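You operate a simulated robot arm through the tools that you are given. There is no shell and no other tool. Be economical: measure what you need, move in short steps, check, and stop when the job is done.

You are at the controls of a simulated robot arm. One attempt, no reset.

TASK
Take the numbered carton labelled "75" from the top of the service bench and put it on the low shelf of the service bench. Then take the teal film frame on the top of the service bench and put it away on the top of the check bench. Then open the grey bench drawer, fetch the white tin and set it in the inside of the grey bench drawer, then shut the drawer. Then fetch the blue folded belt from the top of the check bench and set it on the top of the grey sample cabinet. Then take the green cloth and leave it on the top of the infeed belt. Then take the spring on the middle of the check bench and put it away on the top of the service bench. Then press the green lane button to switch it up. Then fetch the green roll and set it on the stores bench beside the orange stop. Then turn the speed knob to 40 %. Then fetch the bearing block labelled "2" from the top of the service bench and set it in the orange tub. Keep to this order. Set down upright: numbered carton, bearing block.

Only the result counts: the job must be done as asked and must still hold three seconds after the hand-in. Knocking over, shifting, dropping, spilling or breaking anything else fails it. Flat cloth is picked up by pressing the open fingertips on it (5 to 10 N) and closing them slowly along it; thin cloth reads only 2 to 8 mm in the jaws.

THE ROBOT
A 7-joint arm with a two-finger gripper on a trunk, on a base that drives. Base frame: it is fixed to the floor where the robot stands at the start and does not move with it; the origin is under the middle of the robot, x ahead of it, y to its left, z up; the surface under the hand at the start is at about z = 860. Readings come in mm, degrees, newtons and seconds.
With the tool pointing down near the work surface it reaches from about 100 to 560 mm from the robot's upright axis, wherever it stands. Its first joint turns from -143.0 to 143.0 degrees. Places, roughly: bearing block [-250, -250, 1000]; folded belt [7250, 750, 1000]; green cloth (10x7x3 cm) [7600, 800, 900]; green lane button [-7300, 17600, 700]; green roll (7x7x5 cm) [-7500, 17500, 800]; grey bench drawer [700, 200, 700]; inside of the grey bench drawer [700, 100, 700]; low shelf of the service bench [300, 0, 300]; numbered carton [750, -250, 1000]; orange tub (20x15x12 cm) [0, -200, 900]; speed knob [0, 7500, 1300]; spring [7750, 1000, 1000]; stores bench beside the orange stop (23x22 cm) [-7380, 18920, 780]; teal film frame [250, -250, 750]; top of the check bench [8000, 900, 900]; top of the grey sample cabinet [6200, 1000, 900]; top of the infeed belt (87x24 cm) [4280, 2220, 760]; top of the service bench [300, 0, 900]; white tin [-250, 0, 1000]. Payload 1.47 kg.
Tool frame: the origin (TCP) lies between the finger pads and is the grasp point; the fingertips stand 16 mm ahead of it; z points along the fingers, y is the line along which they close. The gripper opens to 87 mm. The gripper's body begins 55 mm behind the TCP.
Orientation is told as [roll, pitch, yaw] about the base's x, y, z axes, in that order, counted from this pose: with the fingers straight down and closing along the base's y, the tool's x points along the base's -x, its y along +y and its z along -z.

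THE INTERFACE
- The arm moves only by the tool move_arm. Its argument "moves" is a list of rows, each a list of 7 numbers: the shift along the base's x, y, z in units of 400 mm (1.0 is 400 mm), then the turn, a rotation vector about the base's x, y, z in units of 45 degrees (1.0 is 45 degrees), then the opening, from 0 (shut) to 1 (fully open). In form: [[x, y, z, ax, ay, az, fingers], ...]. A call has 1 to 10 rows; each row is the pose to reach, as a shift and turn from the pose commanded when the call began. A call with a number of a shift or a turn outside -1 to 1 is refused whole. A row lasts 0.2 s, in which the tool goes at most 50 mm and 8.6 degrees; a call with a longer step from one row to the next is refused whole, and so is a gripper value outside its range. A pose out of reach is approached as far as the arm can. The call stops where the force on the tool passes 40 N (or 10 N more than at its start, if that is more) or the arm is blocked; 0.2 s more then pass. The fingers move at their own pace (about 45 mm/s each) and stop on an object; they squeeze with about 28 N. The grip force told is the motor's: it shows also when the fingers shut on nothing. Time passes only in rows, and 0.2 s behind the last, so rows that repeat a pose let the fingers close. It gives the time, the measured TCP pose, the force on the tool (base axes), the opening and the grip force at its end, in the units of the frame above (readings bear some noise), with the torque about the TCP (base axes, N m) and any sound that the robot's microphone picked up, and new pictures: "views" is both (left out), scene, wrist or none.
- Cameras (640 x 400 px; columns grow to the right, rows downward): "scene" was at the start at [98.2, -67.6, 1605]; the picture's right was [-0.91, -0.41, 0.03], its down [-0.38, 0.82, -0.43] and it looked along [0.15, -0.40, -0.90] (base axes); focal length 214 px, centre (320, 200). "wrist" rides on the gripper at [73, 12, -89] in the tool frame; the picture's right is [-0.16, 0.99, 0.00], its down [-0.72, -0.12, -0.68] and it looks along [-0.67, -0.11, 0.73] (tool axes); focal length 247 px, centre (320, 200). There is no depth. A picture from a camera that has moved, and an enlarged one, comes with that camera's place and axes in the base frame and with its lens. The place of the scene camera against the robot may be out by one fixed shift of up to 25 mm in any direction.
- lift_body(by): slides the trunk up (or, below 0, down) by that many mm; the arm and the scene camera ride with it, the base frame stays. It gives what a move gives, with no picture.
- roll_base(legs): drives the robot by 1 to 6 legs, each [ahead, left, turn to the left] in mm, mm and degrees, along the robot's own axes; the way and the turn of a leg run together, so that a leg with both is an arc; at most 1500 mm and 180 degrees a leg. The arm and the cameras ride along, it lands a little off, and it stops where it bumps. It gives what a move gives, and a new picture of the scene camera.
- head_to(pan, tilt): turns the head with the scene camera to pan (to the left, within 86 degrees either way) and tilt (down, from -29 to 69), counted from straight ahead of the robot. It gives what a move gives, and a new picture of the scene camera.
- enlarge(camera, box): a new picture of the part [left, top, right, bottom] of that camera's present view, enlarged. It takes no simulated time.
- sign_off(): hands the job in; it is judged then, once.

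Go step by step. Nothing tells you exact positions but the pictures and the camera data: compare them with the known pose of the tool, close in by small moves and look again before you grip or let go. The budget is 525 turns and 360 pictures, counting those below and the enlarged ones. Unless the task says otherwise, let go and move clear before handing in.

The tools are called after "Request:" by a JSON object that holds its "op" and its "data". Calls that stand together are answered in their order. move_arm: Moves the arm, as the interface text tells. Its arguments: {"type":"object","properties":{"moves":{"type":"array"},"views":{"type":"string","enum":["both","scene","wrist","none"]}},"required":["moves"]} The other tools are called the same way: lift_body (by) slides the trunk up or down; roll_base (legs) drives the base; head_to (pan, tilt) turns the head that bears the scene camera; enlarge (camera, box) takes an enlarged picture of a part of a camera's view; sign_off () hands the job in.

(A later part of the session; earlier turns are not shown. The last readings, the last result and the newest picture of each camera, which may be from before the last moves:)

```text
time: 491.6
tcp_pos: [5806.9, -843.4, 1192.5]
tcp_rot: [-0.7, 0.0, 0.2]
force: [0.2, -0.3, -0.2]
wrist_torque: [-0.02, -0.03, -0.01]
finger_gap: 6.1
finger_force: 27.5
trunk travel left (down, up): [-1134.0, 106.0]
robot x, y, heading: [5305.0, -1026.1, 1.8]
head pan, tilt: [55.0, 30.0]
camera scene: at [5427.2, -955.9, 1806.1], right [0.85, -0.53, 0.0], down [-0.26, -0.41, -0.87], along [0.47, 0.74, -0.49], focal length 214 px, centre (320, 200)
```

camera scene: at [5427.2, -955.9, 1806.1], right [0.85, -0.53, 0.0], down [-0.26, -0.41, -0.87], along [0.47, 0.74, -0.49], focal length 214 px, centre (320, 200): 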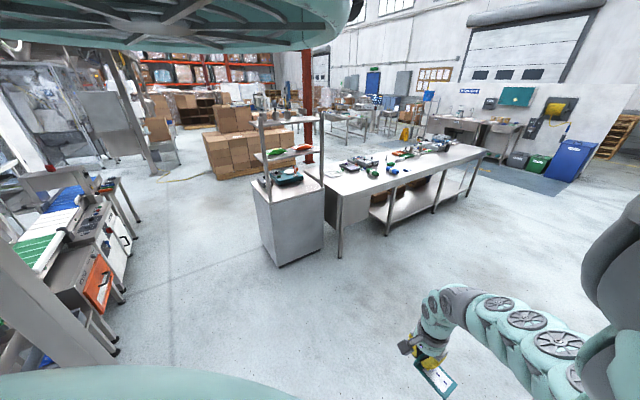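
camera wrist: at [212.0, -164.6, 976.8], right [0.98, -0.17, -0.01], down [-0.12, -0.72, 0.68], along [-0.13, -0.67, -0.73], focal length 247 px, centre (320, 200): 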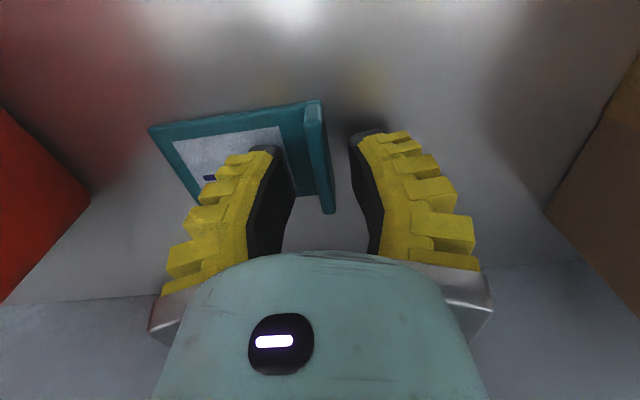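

Excellent: sample cabinet, check bench and infeed belt are in view. Zoom on them.

Request:
{"op": "enlarge", "data": {"camera": "scene", "box": [240, 110, 500, 270]}}

```text
2.46 times, centred on (370, 190) of scene
camera zoom: at [5427.2, -955.9, 1806.1], right [0.85, -0.53, 0.0], down [-0.26, -0.41, -0.87], along [0.47, 0.74, -0.49], focal length 528 px, centre (197, 225)
```

zoom: 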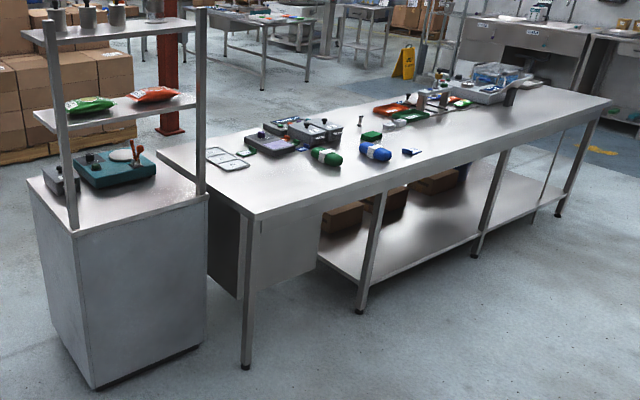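

Check bench is about x 6500–9300 with its front edge near y≈450. Drive along +x to x≈7800 and turn to face it.

Request:
{"op": "roll_base", "data": {"legs": [[1250, 0, -1.7], [1250, 0, 0], [0, 0, 90]]}}

```text
time: 507.7
tcp_pos: [7632.4, -463.3, 1192.1]
tcp_rot: [-0.7, 0.1, 89.7]
force: [-0.3, 0.3, -0.4]
wrist_torque: [0.01, 0.01, 0.0]
finger_gap: 6.1
finger_force: 28.2
trunk travel left (down, up): [-1134.0, 106.0]
robot x, y, heading: [7810.0, -968.5, 91.1]
head pan, tilt: [55.0, 30.0]
camera scene: at [7737.7, -857.4, 1805.3], right [0.54, 0.84, 0.0], down [0.42, -0.27, -0.87], along [-0.73, 0.47, -0.5], focal length 214 px, centre (320, 200)
```

scene: 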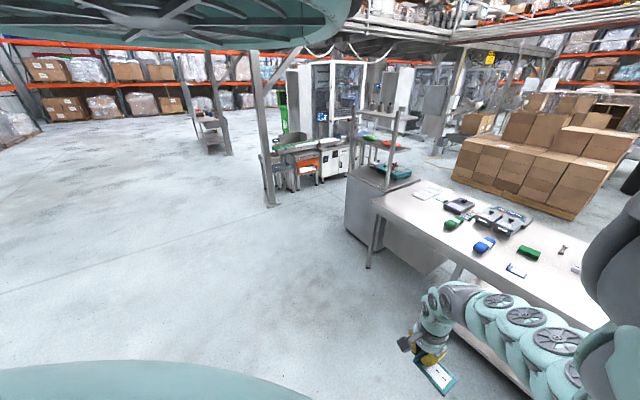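

Request:
{"op": "enlarge", "data": {"camera": "scene", "box": [360, 170, 620, 340]}}

```text
2.35 times, centred on (490, 255) of scene
camera zoom: at [7737.7, -857.4, 1805.3], right [0.54, 0.84, 0.0], down [0.42, -0.27, -0.87], along [-0.73, 0.47, -0.5], focal length 505 px, centre (-80, 71)
```

zoom: 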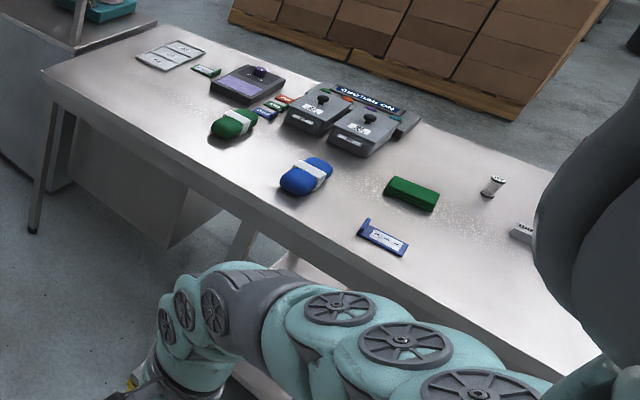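

A free spot lies near (7090,460), left-front of the bench. Drive the hand there.

Request:
{"op": "roll_base", "data": {"legs": [[870, 530, 0]]}}

Request:
{"op": "enlarge", "data": {"camera": "wrist", "box": [0, 0, 640, 400]}}

```text
time: 513.0
tcp_pos: [7085.5, 407.9, 1191.6]
tcp_rot: [-0.7, 0.1, 89.6]
force: [-0.4, 0.5, -0.6]
wrist_torque: [0.0, 0.01, -0.02]
finger_gap: 6.1
finger_force: 28.2
trunk travel left (down, up): [-1134.0, 106.0]
robot x, y, heading: [7260.1, -101.5, 91.3]
head pan, tilt: [55.0, 30.0]
camera scene: at [7188.2, 11.9, 1805.3], right [0.55, 0.84, 0.0], down [0.42, -0.27, -0.87], along [-0.73, 0.47, -0.5], focal length 214 px, centre (320, 200)
```

scene: 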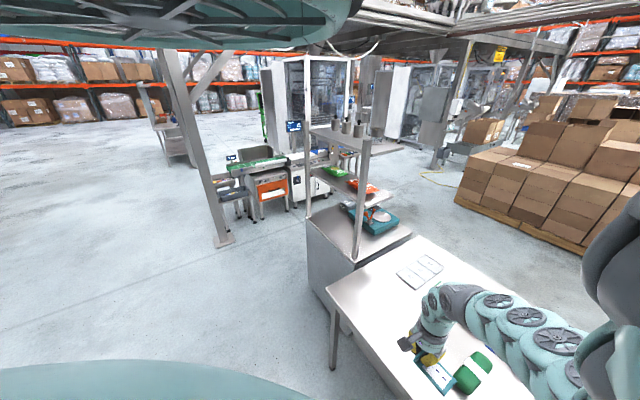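

```text
1.00 times, centred on (320, 200) of wrist (not enlarged: the box is as wide or as high as the picture)
camera zoom: at [7070.9, 333.7, 1281.5], right [-0.99, 0.17, -0.01], down [0.11, 0.72, 0.68], along [0.12, 0.67, -0.73], focal length 247 px, centre (320, 200)
```

zoom: 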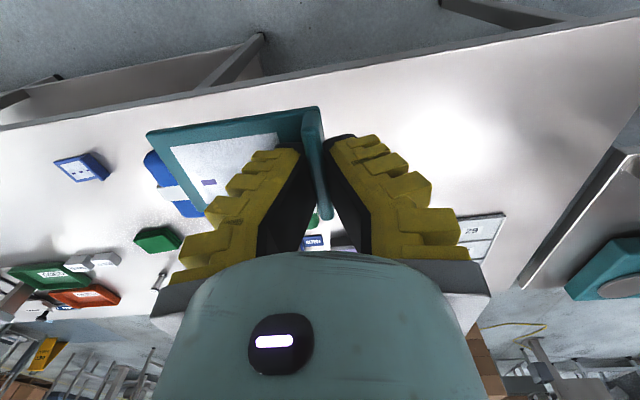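

Front edge is at y≈440; free space around (6985,540). Move there.

Request:
{"op": "roll_base", "data": {"legs": [[130, 100, 0]]}}

Request:
{"op": "lift_body", "data": {"by": -200}}

Request:
{"op": "enlarge", "data": {"camera": "wrist", "box": [0, 0, 640, 400]}}

```text
time: 514.4
tcp_pos: [6985.3, 538.0, 1192.1]
tcp_rot: [-0.7, 0.2, 89.5]
force: [0.8, -0.3, -0.9]
wrist_torque: [0.02, 0.03, 0.01]
finger_gap: 6.3
finger_force: 27.8
trunk travel left (down, up): [-1134.0, 106.0]
robot x, y, heading: [7160.8, 34.0, 90.8]
head pan, tilt: [55.0, 30.0]
camera scene: at [7087.8, 142.6, 1805.3], right [0.54, 0.84, 0.0], down [0.42, -0.27, -0.87], along [-0.73, 0.47, -0.5], focal length 214 px, centre (320, 200)
```

scene: 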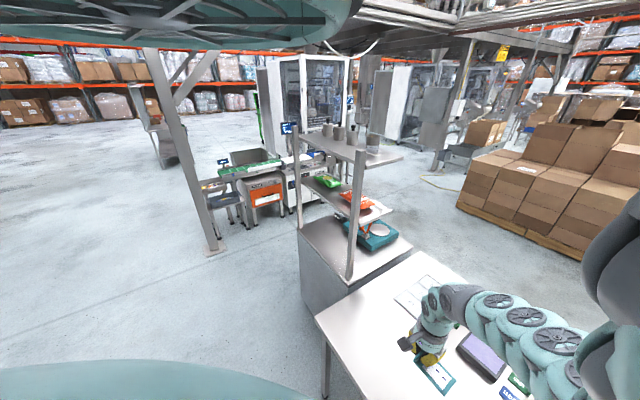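

```text
time: 516.6
tcp_pos: [6984.6, 536.9, 991.6]
tcp_rot: [-0.7, 0.1, 89.5]
force: [0.1, -0.7, -0.4]
wrist_torque: [0.01, -0.02, -0.02]
finger_gap: 5.9
finger_force: 27.9
trunk travel left (down, up): [-934.0, 306.0]
robot x, y, heading: [7158.6, 30.6, 91.1]
head pan, tilt: [55.0, 30.0]
```

```text
1.00 times, centred on (320, 200) of wrist (not enlarged: the box is as wide or as high as the picture)
camera zoom: at [6970.5, 464.3, 1081.6], right [-0.99, 0.17, -0.01], down [0.11, 0.72, 0.68], along [0.12, 0.67, -0.73], focal length 247 px, centre (320, 200)
```

zoom: 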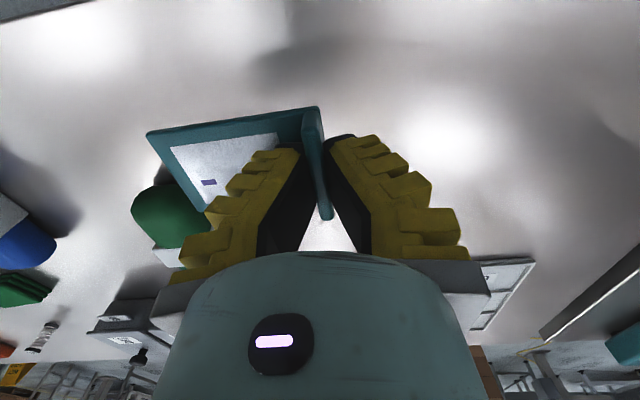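

Clear below. Lower 70, then small steps to contact.

Request:
{"op": "lift_body", "data": {"by": -60}}

Request:
{"op": "lift_body", "data": {"by": -15}}

Request:
{"op": "enlarge", "data": {"camera": "wrist", "box": [0, 0, 640, 400]}}

```text
time: 517.6
tcp_pos: [6984.7, 537.5, 931.8]
tcp_rot: [-0.7, 0.1, 89.4]
force: [-0.4, -0.1, 0.5]
wrist_torque: [-0.01, -0.01, -0.01]
finger_gap: 6.2
finger_force: 28.1
trunk travel left (down, up): [-874.0, 366.0]
robot x, y, heading: [7159.9, 29.9, 90.8]
head pan, tilt: [55.0, 30.0]
```

```text
time: 518.2
tcp_pos: [6983.9, 538.2, 916.6]
tcp_rot: [-0.8, 0.1, 89.5]
force: [-0.6, 0.5, -0.5]
wrist_torque: [-0.02, 0.02, -0.02]
finger_gap: 6.0
finger_force: 27.9
trunk travel left (down, up): [-859.0, 381.0]
robot x, y, heading: [7159.8, 31.6, 90.9]
head pan, tilt: [55.0, 30.0]
```

```text
1.00 times, centred on (320, 200) of wrist (not enlarged: the box is as wide or as high as the picture)
camera zoom: at [6970.6, 464.4, 1006.5], right [-0.99, 0.17, -0.01], down [0.11, 0.72, 0.68], along [0.12, 0.67, -0.73], focal length 247 px, centre (320, 200)
```

zoom: 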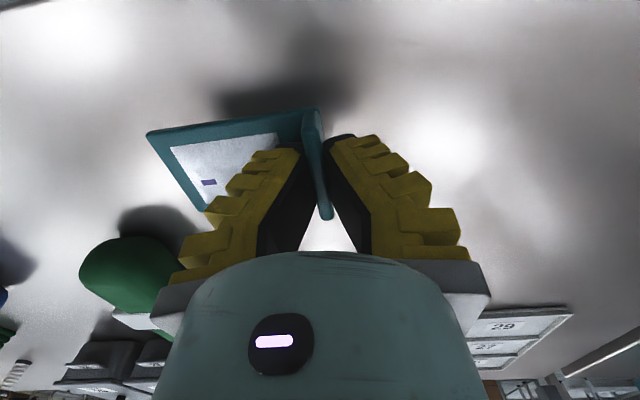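

Request:
{"op": "lift_body", "data": {"by": -12}}

Request:
{"op": "lift_body", "data": {"by": -6}}

Request:
{"op": "lift_body", "data": {"by": -4}}

Request:
{"op": "lift_body", "data": {"by": -4}}

```text
time: 518.8
tcp_pos: [6985.1, 538.4, 905.2]
tcp_rot: [-0.7, 0.2, 89.5]
force: [0.9, 0.0, -0.7]
wrist_torque: [-0.01, 0.0, 0.0]
finger_gap: 6.1
finger_force: 28.2
trunk travel left (down, up): [-847.0, 393.0]
robot x, y, heading: [7158.3, 33.9, 91.1]
head pan, tilt: [55.0, 30.0]
```

```text
time: 519.4
tcp_pos: [6984.9, 537.3, 899.3]
tcp_rot: [-0.7, 0.2, 89.5]
force: [-0.1, -0.9, -0.2]
wrist_torque: [0.02, 0.02, -0.02]
finger_gap: 6.0
finger_force: 27.6
trunk travel left (down, up): [-841.0, 399.0]
robot x, y, heading: [7163.4, 30.5, 91.1]
head pan, tilt: [55.0, 30.0]
```

```text
time: 519.9
tcp_pos: [6985.0, 538.8, 896.2]
tcp_rot: [-0.6, 0.1, 89.5]
force: [-0.7, 0.1, -0.1]
wrist_torque: [0.01, 0.02, 0.02]
finger_gap: 6.1
finger_force: 28.2
trunk travel left (down, up): [-837.0, 403.0]
robot x, y, heading: [7159.6, 31.4, 91.1]
head pan, tilt: [55.0, 30.0]
```

```text
time: 520.4
tcp_pos: [6984.4, 538.0, 891.4]
tcp_rot: [-0.7, 0.1, 89.5]
force: [0.4, -0.7, -1.0]
wrist_torque: [-0.02, 0.0, 0.0]
finger_gap: 6.2
finger_force: 27.8
trunk travel left (down, up): [-833.0, 407.0]
robot x, y, heading: [7160.2, 29.2, 90.9]
head pan, tilt: [55.0, 30.0]
```

Request:
{"op": "lift_body", "data": {"by": -4}}

Request:
{"op": "lift_body", "data": {"by": -3}}

Request:
{"op": "enlarge", "data": {"camera": "wrist", "box": [100, 70, 420, 270]}}

```text
time: 521.0
tcp_pos: [6985.9, 537.6, 886.6]
tcp_rot: [-0.7, 0.2, 89.6]
force: [-0.1, 0.9, -0.9]
wrist_torque: [0.01, 0.0, 0.01]
finger_gap: 6.2
finger_force: 28.1
trunk travel left (down, up): [-829.0, 411.0]
robot x, y, heading: [7162.5, 30.8, 91.0]
head pan, tilt: [55.0, 30.0]
```

```text
time: 521.5
tcp_pos: [6983.7, 537.6, 884.2]
tcp_rot: [-0.7, 0.2, 89.6]
force: [1.5, -0.2, 3.4]
wrist_torque: [0.0, 0.0, -0.02]
finger_gap: 6.2
finger_force: 28.2
trunk travel left (down, up): [-826.0, 414.0]
robot x, y, heading: [7159.8, 33.8, 91.1]
head pan, tilt: [55.0, 30.0]
```

```text
2.00 times, centred on (260, 170) of wrist
camera zoom: at [6970.5, 464.4, 973.7], right [-0.99, 0.17, -0.01], down [0.11, 0.72, 0.68], along [0.12, 0.67, -0.73], focal length 494 px, centre (440, 260)
```

zoom: 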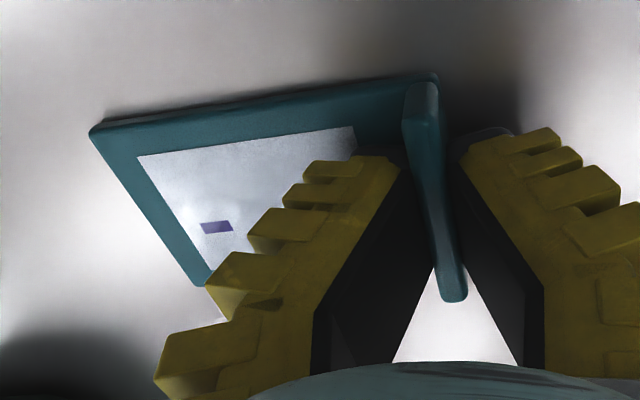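

Contact at the same height as before. Release and rise.

Request:
{"op": "move_arm", "data": {"moves": [[0, 0, 0, 0, 0, 0, 0.1], [0, 0, 0, 0, 0, 0, 0.25], [0, 0, 0, 0, 0, 0, 0.4], [0, 0, 0, 0, 0, 0, 0.4]], "views": "none"}}

Request:
{"op": "lift_body", "data": {"by": 300}}

Request:
{"op": "enlarge", "data": {"camera": "wrist", "box": [0, 0, 640, 400]}}

```text
time: 522.5
tcp_pos: [6984.5, 537.7, 884.2]
tcp_rot: [-0.7, 0.1, 89.5]
force: [-1.0, 0.1, -0.3]
wrist_torque: [0.01, -0.01, -0.01]
finger_gap: 40.6
finger_force: 4.9
trunk travel left (down, up): [-826.0, 414.0]
robot x, y, heading: [7162.1, 34.7, 91.0]
head pan, tilt: [55.0, 30.0]
```

```text
time: 525.5
tcp_pos: [6985.0, 537.4, 1184.7]
tcp_rot: [-0.7, 0.1, 89.5]
force: [0.4, -0.5, 0.3]
wrist_torque: [-0.01, 0.03, -0.02]
finger_gap: 40.8
finger_force: 4.3
trunk travel left (down, up): [-1126.0, 114.0]
robot x, y, heading: [7160.7, 36.0, 90.9]
head pan, tilt: [55.0, 30.0]
```

```text
1.00 times, centred on (320, 200) of wrist (not enlarged: the box is as wide or as high as the picture)
camera zoom: at [6970.6, 464.3, 1273.5], right [-0.99, 0.17, -0.01], down [0.11, 0.72, 0.68], along [0.12, 0.67, -0.73], focal length 247 px, centre (320, 200)
```

zoom: 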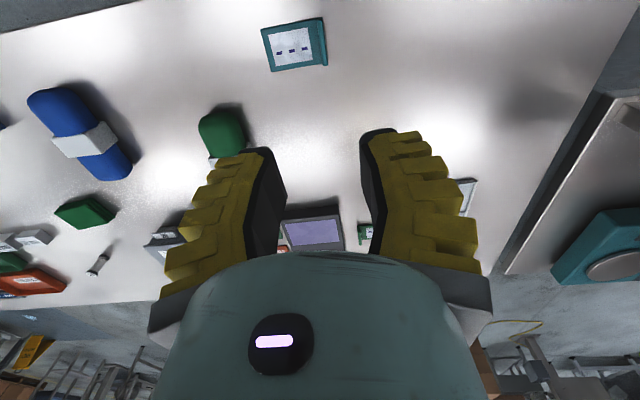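

Film frame placed. Return to the service bench by the same route.

Request:
{"op": "roll_base", "data": {"legs": [[-1065, 0, 0], [0, 0, -91], [-1500, 0, 0], [-1500, 0, 0], [-1500, 0, 0], [-380, 0, 0]]}}

Request:
{"op": "roll_base", "data": {"legs": [[0, 1500, 0], [0, 590, 0], [-1100, 0, 0], [-900, 0, 0]]}}

```text
time: 557.8
tcp_pos: [2851.5, -754.4, 1183.2]
tcp_rot: [-0.7, 0.2, -2.4]
force: [-0.2, -0.1, 0.5]
wrist_torque: [0.01, 0.01, 0.0]
finger_gap: 40.5
finger_force: 4.2
trunk travel left (down, up): [-1126.0, 114.0]
robot x, y, heading: [2344.0, -915.4, -1.0]
head pan, tilt: [55.0, 30.0]
camera scene: at [2468.2, -848.1, 1797.1], right [0.82, -0.57, 0.0], down [-0.29, -0.41, -0.87], along [0.5, 0.71, -0.5], focal length 214 px, centre (320, 200)
```

scene: 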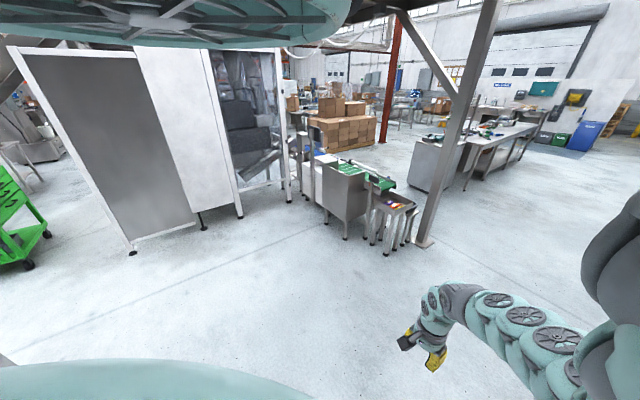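

```text
time: 577.5
tcp_pos: [931.2, 1351.6, 1184.4]
tcp_rot: [-0.6, 0.1, -2.8]
force: [0.5, 0.3, -0.2]
wrist_torque: [0.01, 0.0, 0.0]
finger_gap: 40.6
finger_force: 4.2
trunk travel left (down, up): [-1126.0, 114.0]
robot x, y, heading: [417.0, 1196.4, -1.3]
head pan, tilt: [55.0, 30.0]
camera scene: at [547.4, 1260.6, 1797.1], right [0.82, -0.58, 0.0], down [-0.29, -0.41, -0.87], along [0.5, 0.71, -0.5], focal length 214 px, centre (320, 200)
```

scene: 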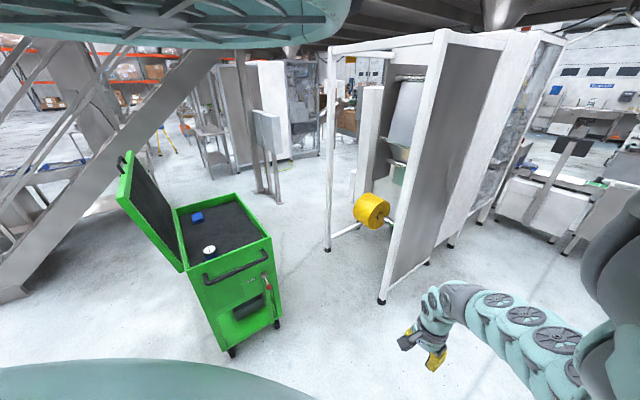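

Turn to face the bench and lower to look at the grey drawer's handle.

Request:
{"op": "roll_base", "data": {"legs": [[0, 0, -88.7]]}}

Request:
{"op": "lift_body", "data": {"by": -300}}

Request:
{"op": "enlarge", "data": {"camera": "wrist", "box": [0, 0, 640, 400]}}

```text
time: 581.6
tcp_pos: [599.3, 692.6, 1184.1]
tcp_rot: [-0.6, 0.1, -89.9]
force: [-0.7, 0.3, 0.8]
wrist_torque: [-0.04, 0.01, -0.02]
finger_gap: 40.4
finger_force: 4.5
trunk travel left (down, up): [-1126.0, 114.0]
robot x, y, heading: [417.9, 1193.5, -88.4]
head pan, tilt: [55.0, 30.0]
camera scene: at [503.4, 1070.0, 1797.0], right [-0.54, -0.84, 0.0], down [-0.42, 0.27, -0.87], along [0.73, -0.46, -0.5], focal length 214 px, centre (320, 200)
```

scene: 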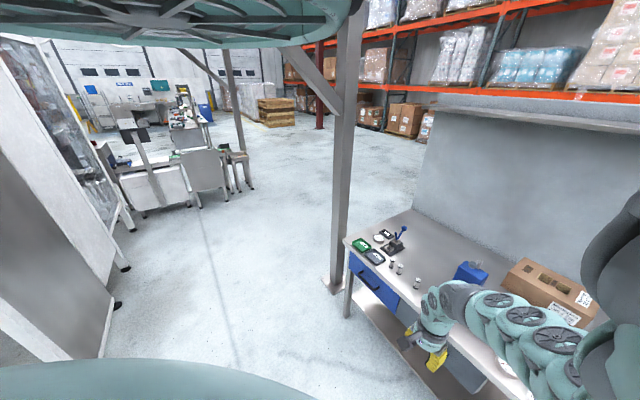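

```text
time: 584.6
tcp_pos: [599.3, 694.2, 884.3]
tcp_rot: [-0.6, 0.0, -89.8]
force: [0.0, 0.3, 0.0]
wrist_torque: [0.02, 0.01, -0.03]
finger_gap: 40.8
finger_force: 4.6
trunk travel left (down, up): [-826.0, 414.0]
robot x, y, heading: [422.3, 1199.4, -88.2]
head pan, tilt: [55.0, 30.0]
```

```text
1.00 times, centred on (320, 200) of wrist (not enlarged: the box is as wide or as high as the picture)
camera zoom: at [612.1, 766.2, 973.6], right [0.99, -0.16, -0.01], down [-0.11, -0.72, 0.68], along [-0.12, -0.67, -0.73], focal length 247 px, centre (320, 200)
```

zoom: 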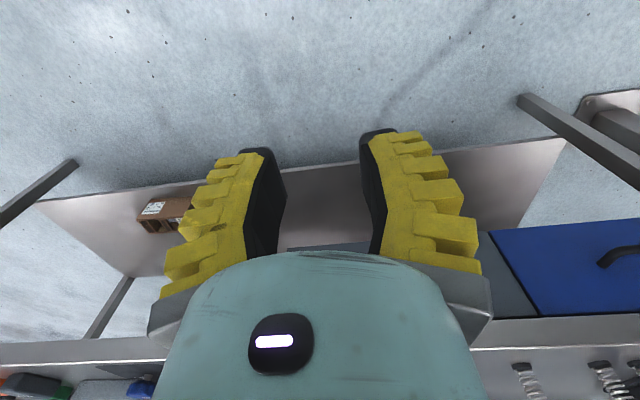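

Carton 75 is visible standing on the low shelf. Shift right and tilt to see the grey drawer's handle.

Request:
{"op": "move_arm", "data": {"moves": [[-0.1, 0.03, 0, -0.18, 0, 0, 0.4], [-0.2, 0.06, 0, -0.36, 0, 0, 0.4], [-0.3, 0.1, 0, -0.54, 0, 0, 0.4], [-0.4, 0.1, 0, -0.6, 0, 0, 0.4]], "views": "wrist"}}

```text
time: 585.6
tcp_pos: [425.7, 686.0, 822.8]
tcp_rot: [-0.9, -26.4, -90.8]
force: [-0.8, -1.6, 1.1]
wrist_torque: [0.13, -0.04, 0.04]
finger_gap: 40.8
finger_force: 3.9
out of reach, approached as far as the arm can: row 2, 3, 4
trunk travel left (down, up): [-826.0, 414.0]
robot x, y, heading: [418.6, 1198.4, -88.7]
head pan, tilt: [55.0, 30.0]
camera wrist: at [439.1, 790.1, 870.4], right [0.99, -0.16, 0.06], down [-0.11, -0.34, 0.93], along [-0.13, -0.92, -0.36], focal length 247 px, centre (320, 200)
```

wrist: 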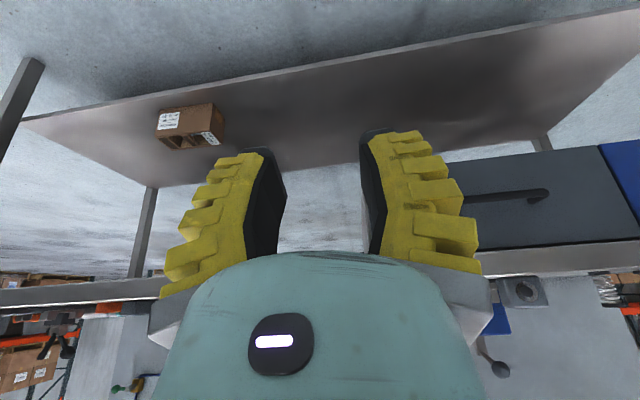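

Request:
{"op": "enlarge", "data": {"camera": "wrist", "box": [430, 130, 640, 260]}}

```text
3.05 times, centred on (535, 195) of wrist
camera zoom: at [439.1, 790.1, 870.4], right [0.99, -0.16, 0.06], down [-0.11, -0.34, 0.93], along [-0.13, -0.92, -0.36], focal length 753 px, centre (-335, 215)
```

zoom: 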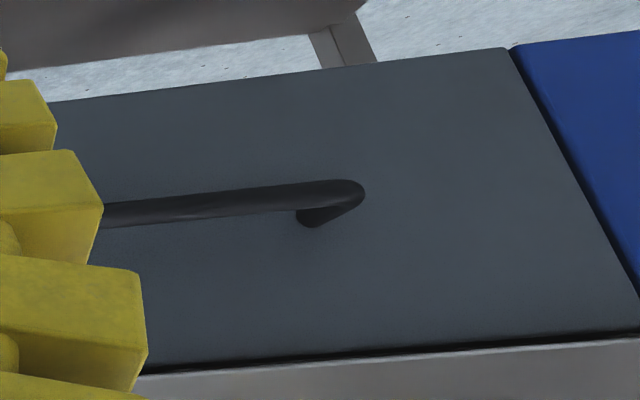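

The handle is a round bar standing ~40 mm off the face, centre near x≈683, z≈738. I'll turn the tool so it closes along y, leaning ~30° toward me.

Request:
{"op": "move_arm", "data": {"moves": [[0.02, 0, 0.05, 0.18, 0, 0, 1], [0.04, 0, 0.1, 0.36, 0, 0, 1], [0.06, 0, 0.15, 0.54, 0, 0, 1], [0.08, 0, 0.15, 0.587, 0, 0, 1]], "views": "none"}}

Request:
{"op": "move_arm", "data": {"moves": [[0, 0, 0, 0, 0, 0.19, 1], [0, 0, 0, 0, 0, 0.38, 1], [0, 0, 0, 0, 0, 0.57, 1], [0, 0, 0, 0, 0, 0.76, 1], [0, 0, 0, 0, 0, 0.95, 1]], "views": "none"}}

Request:
{"op": "move_arm", "data": {"moves": [[0, 0, 0, 0, 0, 0.19, 1], [0, 0, 0, 0, 0, 0.38, 1], [0, 0, 0, 0, 0, 0.57, 1], [0, 0, 0, 0, 0, 0.76, 1], [0, 0, 0, 0, 0, 0.95, 1], [0, 0, 0, 0, 0, 1.0, 1]], "views": "none"}}

Request:
{"op": "move_arm", "data": {"moves": [[0, 0, 0, -0.18, 0, 0, 1], [0, 0, 0, -0.36, 0, 0, 1], [0, 0, 0, -0.54, 0, 0, 1], [0, 0, 0, -0.667, 0, 0, 1]], "views": "wrist"}}

```text
time: 586.6
tcp_pos: [459.8, 685.5, 886.7]
tcp_rot: [-0.7, -0.5, -89.8]
force: [-0.3, -0.5, -1.0]
wrist_torque: [0.02, 0.0, 0.01]
finger_gap: 87.0
finger_force: 0.0
out of reach, approached as far as the arm can: row 1
trunk travel left (down, up): [-826.0, 414.0]
robot x, y, heading: [417.2, 1196.5, -88.3]
head pan, tilt: [55.0, 30.0]
```

```text
time: 587.9
tcp_pos: [459.1, 686.3, 884.7]
tcp_rot: [-0.7, -0.5, -47.0]
force: [-1.1, -0.1, 0.6]
wrist_torque: [0.0, 0.01, -0.04]
finger_gap: 86.9
finger_force: 0.1
trunk travel left (down, up): [-826.0, 414.0]
robot x, y, heading: [421.8, 1196.1, -88.4]
head pan, tilt: [55.0, 30.0]
```

```text
time: 589.2
tcp_pos: [459.2, 687.1, 884.2]
tcp_rot: [-0.6, -0.5, -2.2]
force: [-0.4, 0.0, -0.2]
wrist_torque: [-0.05, -0.03, -0.03]
finger_gap: 87.0
finger_force: 0.0
trunk travel left (down, up): [-826.0, 414.0]
robot x, y, heading: [422.1, 1195.3, -88.3]
head pan, tilt: [55.0, 30.0]
```

```text
time: 590.2
tcp_pos: [454.3, 642.7, 851.5]
tcp_rot: [-29.7, -1.5, -3.0]
force: [-1.2, 2.1, -1.8]
wrist_torque: [-0.19, -0.13, 0.09]
finger_gap: 87.0
finger_force: 0.1
out of reach, approached as far as the arm can: row 1, 2, 3, 4
trunk travel left (down, up): [-826.0, 414.0]
robot x, y, heading: [420.7, 1198.8, -88.5]
head pan, tilt: [55.0, 30.0]
camera wrist: at [380.7, 700.7, 921.8], right [0.22, 0.85, -0.49], down [0.72, 0.2, 0.67], along [0.66, -0.49, -0.57], focal length 247 px, centre (320, 200)
```

wrist: 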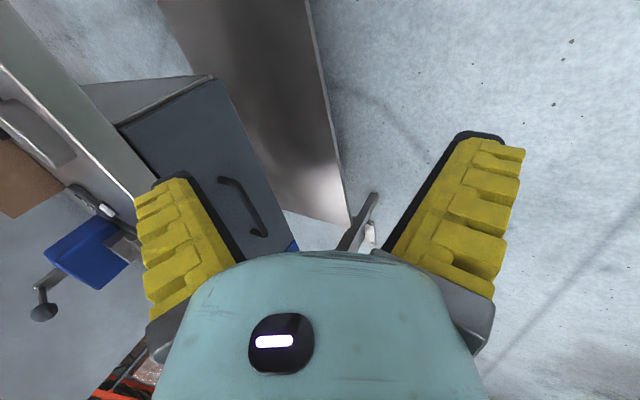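

Good view of the handle (centre ≈(650,385,752)). Move to a stand-off above it with the fingers part-open.

Request:
{"op": "roll_base", "data": {"legs": [[215, 195, -1.5]]}}

Request:
{"op": "move_arm", "data": {"moves": [[0, 0, 0, 0, 0, 0, 0.35], [0, 0, 0, 0, 0, 0, 0.35], [0, 0, 0, 0, 0, 0, 0.35]], "views": "wrist"}}

```text
time: 592.3
tcp_pos: [641.8, 426.2, 855.1]
tcp_rot: [-30.4, -1.6, -3.8]
force: [0.4, 0.5, 0.0]
wrist_torque: [0.0, 0.0, 0.0]
finger_gap: 87.0
finger_force: 0.1
trunk travel left (down, up): [-826.0, 414.0]
robot x, y, heading: [621.0, 984.1, -89.9]
head pan, tilt: [55.0, 30.0]
camera scene: at [700.8, 857.0, 1497.0], right [-0.56, -0.83, 0.0], down [-0.41, 0.28, -0.87], along [0.72, -0.48, -0.5], focal length 214 px, centre (320, 200)
```

scene: 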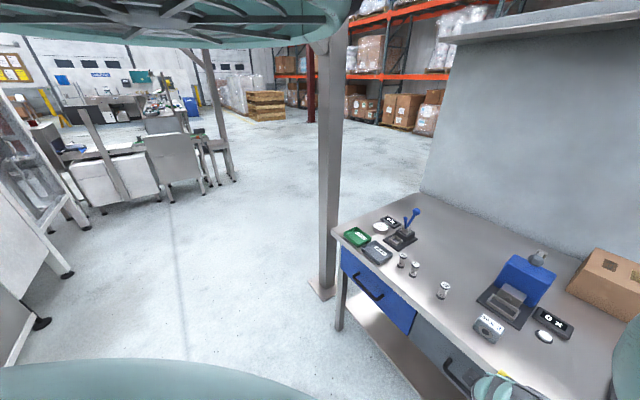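

```text
time: 593.1
tcp_pos: [641.2, 426.2, 854.0]
tcp_rot: [-30.3, -1.5, -3.8]
force: [-0.7, 0.3, 0.5]
wrist_torque: [0.04, 0.02, 0.0]
finger_gap: 36.4
finger_force: 4.4
trunk travel left (down, up): [-826.0, 414.0]
robot x, y, heading: [616.7, 988.3, -90.0]
head pan, tilt: [55.0, 30.0]
camera wrist: at [570.3, 486.2, 924.0], right [0.23, 0.84, -0.49], down [0.72, 0.2, 0.66], along [0.65, -0.51, -0.56], focal length 247 px, centre (320, 200)
```

wrist: 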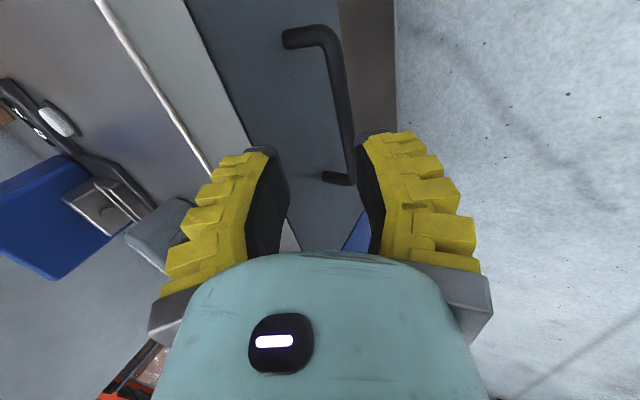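

Handle centre ≈ (651,378,747). Get on the approach line, then descend along it in steps.

Request:
{"op": "roll_base", "data": {"legs": [[10, 10, 0]]}}

Request:
{"op": "lift_body", "data": {"by": -45}}

Request:
{"op": "roll_base", "data": {"legs": [[14, 0, 0]]}}

Request:
{"op": "lift_body", "data": {"by": -20}}

Request:
{"op": "enlarge", "data": {"camera": "wrist", "box": [0, 0, 640, 400]}}

```text
time: 593.8
tcp_pos: [652.7, 416.2, 855.1]
tcp_rot: [-30.4, -1.5, -3.8]
force: [-0.3, -0.7, 0.2]
wrist_torque: [-0.01, 0.0, 0.0]
finger_gap: 36.8
finger_force: 4.4
trunk travel left (down, up): [-826.0, 414.0]
robot x, y, heading: [629.6, 979.7, -90.0]
head pan, tilt: [55.0, 30.0]
camera scene: at [710.7, 847.2, 1497.0], right [-0.56, -0.83, 0.0], down [-0.41, 0.28, -0.87], along [0.72, -0.48, -0.5], focal length 214 px, centre (320, 200)
```

scene: 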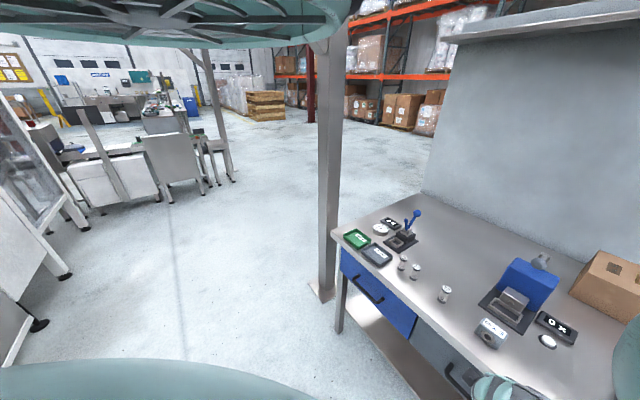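

```text
time: 594.7
tcp_pos: [651.8, 417.2, 810.2]
tcp_rot: [-30.4, -1.4, -3.7]
force: [-1.1, -0.3, -0.1]
wrist_torque: [0.02, 0.03, 0.0]
finger_gap: 36.4
finger_force: 4.2
trunk travel left (down, up): [-781.0, 459.0]
robot x, y, heading: [629.8, 976.0, -89.9]
head pan, tilt: [55.0, 30.0]
```

```text
time: 595.5
tcp_pos: [651.6, 403.1, 809.8]
tcp_rot: [-30.4, -1.5, -3.8]
force: [1.1, 1.0, 0.0]
wrist_torque: [0.01, 0.0, -0.02]
finger_gap: 36.4
finger_force: 4.8
trunk travel left (down, up): [-781.0, 459.0]
robot x, y, heading: [627.7, 961.8, -89.9]
head pan, tilt: [55.0, 30.0]
camera scene: at [710.7, 832.9, 1452.1], right [-0.56, -0.83, 0.0], down [-0.41, 0.28, -0.87], along [0.72, -0.48, -0.5], focal length 214 px, centre (320, 200)
```

scene: 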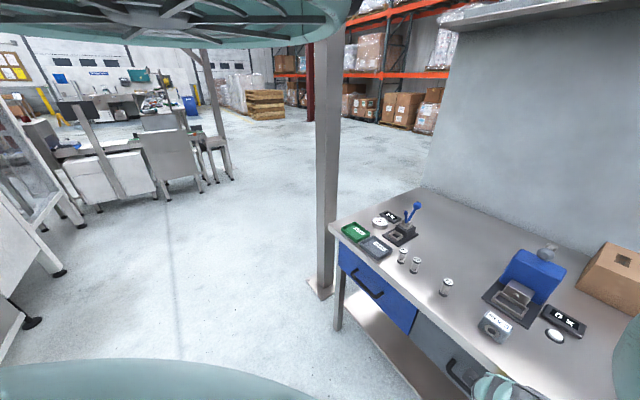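

```text
time: 596.1
tcp_pos: [651.9, 402.6, 790.7]
tcp_rot: [-30.3, -1.5, -3.8]
force: [0.0, -0.1, 0.5]
wrist_torque: [0.03, -0.01, 0.03]
finger_gap: 36.3
finger_force: 4.4
trunk travel left (down, up): [-761.0, 479.0]
robot x, y, heading: [633.4, 959.0, -90.0]
head pan, tilt: [55.0, 30.0]
```

```text
1.00 times, centred on (320, 200) of wrist (not enlarged: the box is as wide or as high as the picture)
camera zoom: at [580.1, 462.0, 859.1], right [0.23, 0.84, -0.49], down [0.72, 0.2, 0.66], along [0.65, -0.51, -0.56], focal length 247 px, centre (320, 200)
```

zoom: 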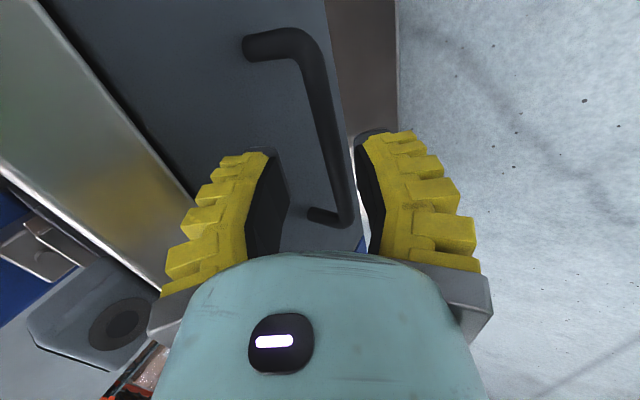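

Bar lies between the fingers. Continue down.

Request:
{"op": "lift_body", "data": {"by": -20}}

Request:
{"op": "roll_base", "data": {"legs": [[18, 0, 0]]}}

Request:
{"op": "lift_body", "data": {"by": -20}}

Request:
{"op": "enlarge", "data": {"camera": "wrist", "box": [0, 0, 640, 400]}}

```text
time: 596.8
tcp_pos: [652.2, 401.9, 770.4]
tcp_rot: [-30.4, -1.5, -3.9]
force: [-0.4, 0.0, 0.6]
wrist_torque: [-0.03, -0.02, -0.02]
finger_gap: 36.7
finger_force: 4.4
trunk travel left (down, up): [-741.0, 499.0]
robot x, y, heading: [628.6, 963.6, -89.7]
head pan, tilt: [55.0, 30.0]
```

```text
time: 597.6
tcp_pos: [652.9, 385.6, 768.9]
tcp_rot: [-30.4, -1.5, -3.8]
force: [-0.4, 0.9, -0.8]
wrist_torque: [-0.03, 0.0, 0.0]
finger_gap: 36.5
finger_force: 4.3
trunk travel left (down, up): [-741.0, 499.0]
robot x, y, heading: [633.1, 944.3, -90.0]
head pan, tilt: [55.0, 30.0]
camera scene: at [710.7, 815.1, 1412.1], right [-0.56, -0.83, 0.0], down [-0.41, 0.28, -0.87], along [0.72, -0.48, -0.5], focal length 214 px, centre (320, 200)
```

scene: 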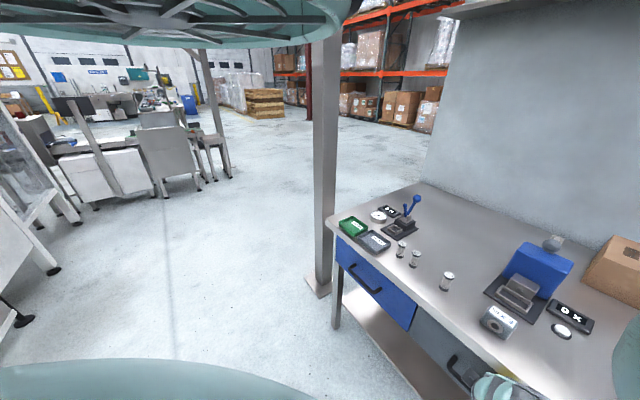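

```text
time: 598.2
tcp_pos: [651.7, 384.8, 749.8]
tcp_rot: [-30.4, -1.6, -3.8]
force: [0.3, -0.5, 0.0]
wrist_torque: [0.01, 0.02, 0.0]
finger_gap: 36.8
finger_force: 4.4
trunk travel left (down, up): [-721.0, 519.0]
robot x, y, heading: [630.5, 944.5, -90.0]
head pan, tilt: [55.0, 30.0]
```

```text
1.00 times, centred on (320, 200) of wrist (not enlarged: the box is as wide or as high as the picture)
camera zoom: at [580.2, 444.2, 819.1], right [0.23, 0.84, -0.49], down [0.72, 0.2, 0.66], along [0.65, -0.51, -0.56], focal length 247 px, centre (320, 200)
```

zoom: 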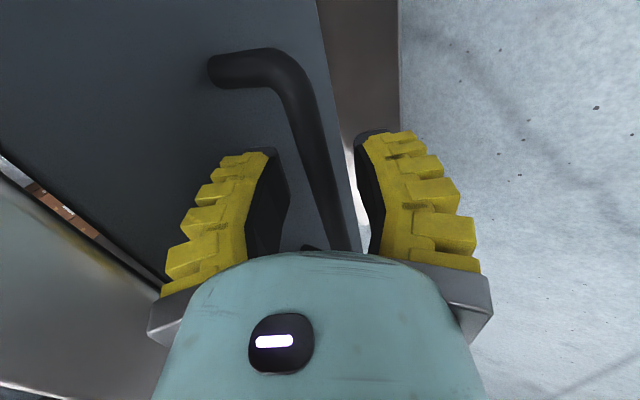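

Close on the bar.

Request:
{"op": "move_arm", "data": {"moves": [[0, 0, 0, 0, 0, 0, 0.1], [0, 0, 0, 0, 0, 0, 0], [0, 0, 0, 0, 0, 0, 0], [0, 0, 0, 0, 0, 0, 0]], "views": "none"}}

Request:
{"op": "roll_base", "data": {"legs": [[-60, 0, 0]]}}

```text
time: 599.2
tcp_pos: [652.1, 385.6, 750.7]
tcp_rot: [-30.5, -1.4, -3.6]
force: [-1.5, 7.2, 19.2]
wrist_torque: [-0.07, 0.37, 0.77]
finger_gap: 7.2
finger_force: 29.9
trunk travel left (down, up): [-721.0, 519.0]
robot x, y, heading: [632.1, 944.0, -90.0]
head pan, tilt: [55.0, 30.0]
```

```text
time: 600.2
tcp_pos: [652.1, 424.4, 755.8]
tcp_rot: [-31.7, -1.1, -3.3]
force: [-0.7, -1.0, 24.5]
wrist_torque: [-0.22, 0.29, 0.21]
finger_gap: 5.8
finger_force: 27.6
trunk travel left (down, up): [-721.0, 519.0]
robot x, y, heading: [631.4, 994.4, -89.8]
head pan, tilt: [55.0, 30.0]
stopped in leg 1: the force on the tool passed its limit at 42 N (the readings are from after the stop); the commanded pose is now the measured one
camera scene: at [710.6, 862.6, 1392.4], right [-0.56, -0.83, 0.0], down [-0.41, 0.28, -0.87], along [0.72, -0.49, -0.5], focal length 214 px, centre (320, 200)
```

scene: 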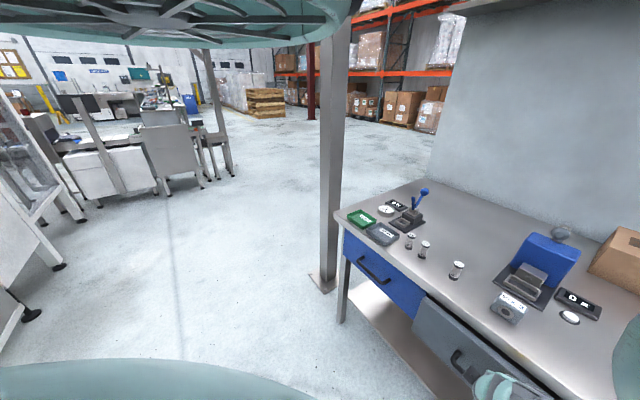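

The drawer has started to open. Relieve the vertical load and pull further.

Request:
{"op": "lift_body", "data": {"by": 3}}

Request:
{"op": "roll_base", "data": {"legs": [[-60, 0, 0]]}}

```text
time: 600.8
tcp_pos: [652.4, 428.1, 756.1]
tcp_rot: [-31.1, -1.3, -3.5]
force: [-0.7, 0.8, 14.2]
wrist_torque: [-0.14, 0.12, 0.04]
finger_gap: 5.9
finger_force: 27.7
trunk travel left (down, up): [-724.0, 516.0]
robot x, y, heading: [633.1, 994.4, -89.8]
head pan, tilt: [55.0, 30.0]
```

```text
time: 601.7
tcp_pos: [652.3, 490.4, 754.7]
tcp_rot: [-31.1, -1.3, -3.5]
force: [0.4, -0.1, -0.8]
wrist_torque: [-0.01, -0.02, -0.01]
finger_gap: 0.2
finger_force: 28.2
trunk travel left (down, up): [-724.0, 516.0]
robot x, y, heading: [632.2, 1056.6, -90.0]
head pan, tilt: [55.0, 30.0]
camera scene: at [710.7, 924.8, 1395.0], right [-0.56, -0.83, 0.0], down [-0.41, 0.28, -0.87], along [0.72, -0.48, -0.5], focal length 214 px, centre (320, 200)
```

scene: 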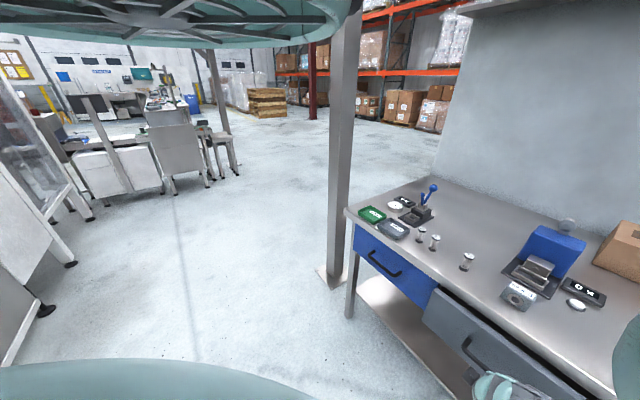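

It slipped off the top of the bar – I was too high. Drawer is ~55 mm open. Open the fingers and look.

Request:
{"op": "move_arm", "data": {"moves": [[0, 0, 0, 0, 0, 0, 0.35], [0, 0, 0, 0, 0, 0, 0.35], [0, 0, 0, 0, 0, 0, 0.35]], "views": "wrist"}}

```text
time: 602.5
tcp_pos: [651.7, 490.3, 754.7]
tcp_rot: [-31.1, -1.2, -3.6]
force: [0.4, 0.4, -0.4]
wrist_torque: [0.0, -0.01, 0.01]
finger_gap: 36.6
finger_force: 4.4
trunk travel left (down, up): [-724.0, 516.0]
robot x, y, heading: [632.9, 1056.4, -89.9]
head pan, tilt: [55.0, 30.0]
camera wrist: at [580.4, 550.6, 824.1], right [0.22, 0.83, -0.51], down [0.72, 0.21, 0.66], along [0.65, -0.51, -0.56], focal length 247 px, centre (320, 200)
```

wrist: 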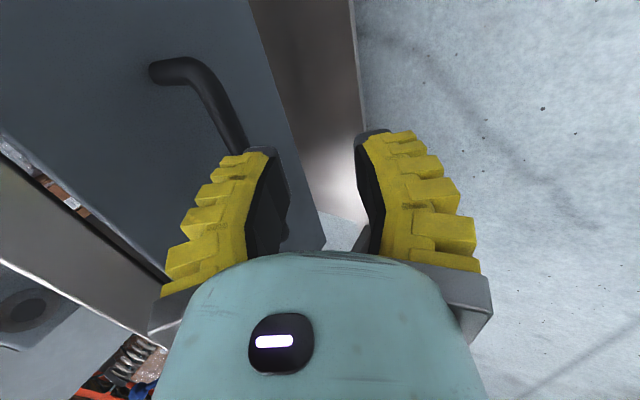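

Bar now at y≈427. Rise 50, move ahead, and go down 16 mm deeper than before.

Request:
{"op": "lift_body", "data": {"by": 50}}

Request:
{"op": "roll_base", "data": {"legs": [[28, 0, 0]]}}

Request:
{"op": "lift_body", "data": {"by": -25}}

Request:
{"op": "roll_base", "data": {"legs": [[16, 0, 0]]}}

Request:
{"op": "lift_body", "data": {"by": -22}}

Request:
{"op": "enlarge", "data": {"camera": "wrist", "box": [0, 0, 640, 400]}}

```text
time: 603.5
tcp_pos: [651.7, 491.6, 804.1]
tcp_rot: [-31.0, -1.3, -3.5]
force: [-0.5, 0.7, -1.1]
wrist_torque: [-0.04, 0.01, 0.03]
finger_gap: 36.5
finger_force: 4.8
trunk travel left (down, up): [-774.0, 466.0]
robot x, y, heading: [630.9, 1054.7, -90.1]
head pan, tilt: [55.0, 30.0]
```

```text
time: 604.3
tcp_pos: [651.7, 462.8, 804.9]
tcp_rot: [-31.1, -1.2, -3.4]
force: [0.7, 0.2, -0.3]
wrist_torque: [-0.04, -0.02, 0.02]
finger_gap: 36.2
finger_force: 4.4
trunk travel left (down, up): [-774.0, 466.0]
robot x, y, heading: [629.5, 1027.4, -90.0]
head pan, tilt: [55.0, 30.0]
camera scene: at [710.7, 897.1, 1445.1], right [-0.56, -0.83, 0.0], down [-0.41, 0.28, -0.87], along [0.72, -0.48, -0.5], focal length 214 px, centre (320, 200)
```

scene: 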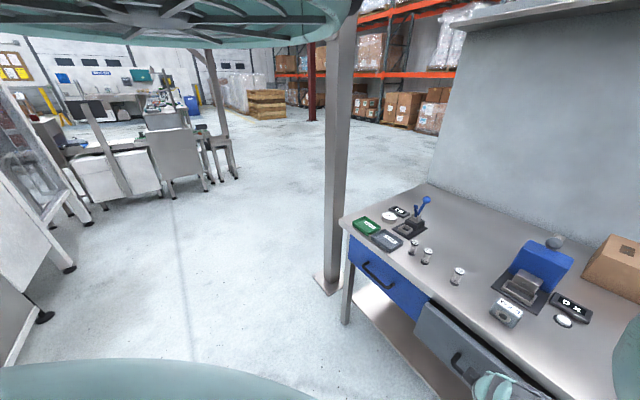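

```text
time: 605.0
tcp_pos: [651.7, 463.3, 780.6]
tcp_rot: [-31.0, -1.2, -3.5]
force: [0.2, -0.2, 0.0]
wrist_torque: [0.04, -0.01, 0.0]
finger_gap: 36.5
finger_force: 4.3
trunk travel left (down, up): [-749.0, 491.0]
robot x, y, heading: [628.9, 1026.8, -89.9]
head pan, tilt: [55.0, 30.0]
```

```text
time: 605.8
tcp_pos: [651.0, 446.5, 780.5]
tcp_rot: [-31.0, -1.3, -3.6]
force: [-0.2, 0.1, -0.6]
wrist_torque: [0.0, -0.04, 0.02]
finger_gap: 36.7
finger_force: 4.8
trunk travel left (down, up): [-749.0, 491.0]
robot x, y, heading: [632.0, 1011.7, -90.0]
head pan, tilt: [55.0, 30.0]
camera scene: at [710.7, 881.1, 1420.1], right [-0.56, -0.83, 0.0], down [-0.41, 0.28, -0.87], along [0.72, -0.48, -0.5], focal length 214 px, centre (320, 200)
```

scene: 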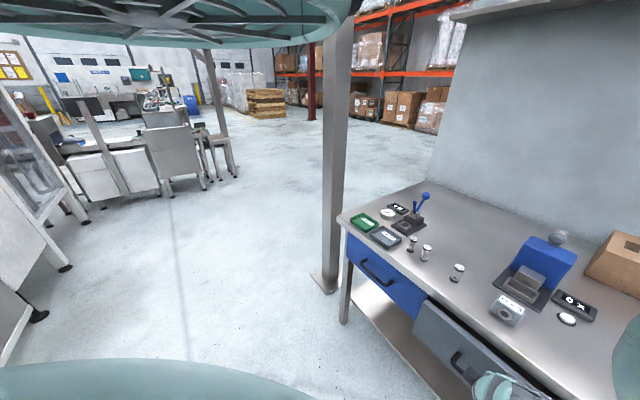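

```text
time: 606.4
tcp_pos: [652.5, 447.8, 758.8]
tcp_rot: [-30.9, -1.3, -3.6]
force: [0.1, 0.5, 0.2]
wrist_torque: [0.01, -0.01, 0.0]
finger_gap: 36.6
finger_force: 3.9
trunk travel left (down, up): [-727.0, 513.0]
robot x, y, heading: [632.3, 1013.5, -89.8]
head pan, tilt: [55.0, 30.0]
```

```text
1.00 times, centred on (320, 200) of wrist (not enlarged: the box is as wide or as high as the picture)
camera zoom: at [580.3, 506.9, 827.2], right [0.22, 0.83, -0.51], down [0.72, 0.21, 0.66], along [0.65, -0.51, -0.56], focal length 247 px, centre (320, 200)
```

zoom: 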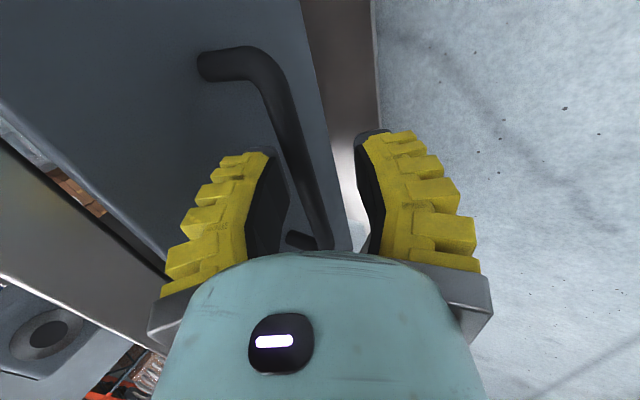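

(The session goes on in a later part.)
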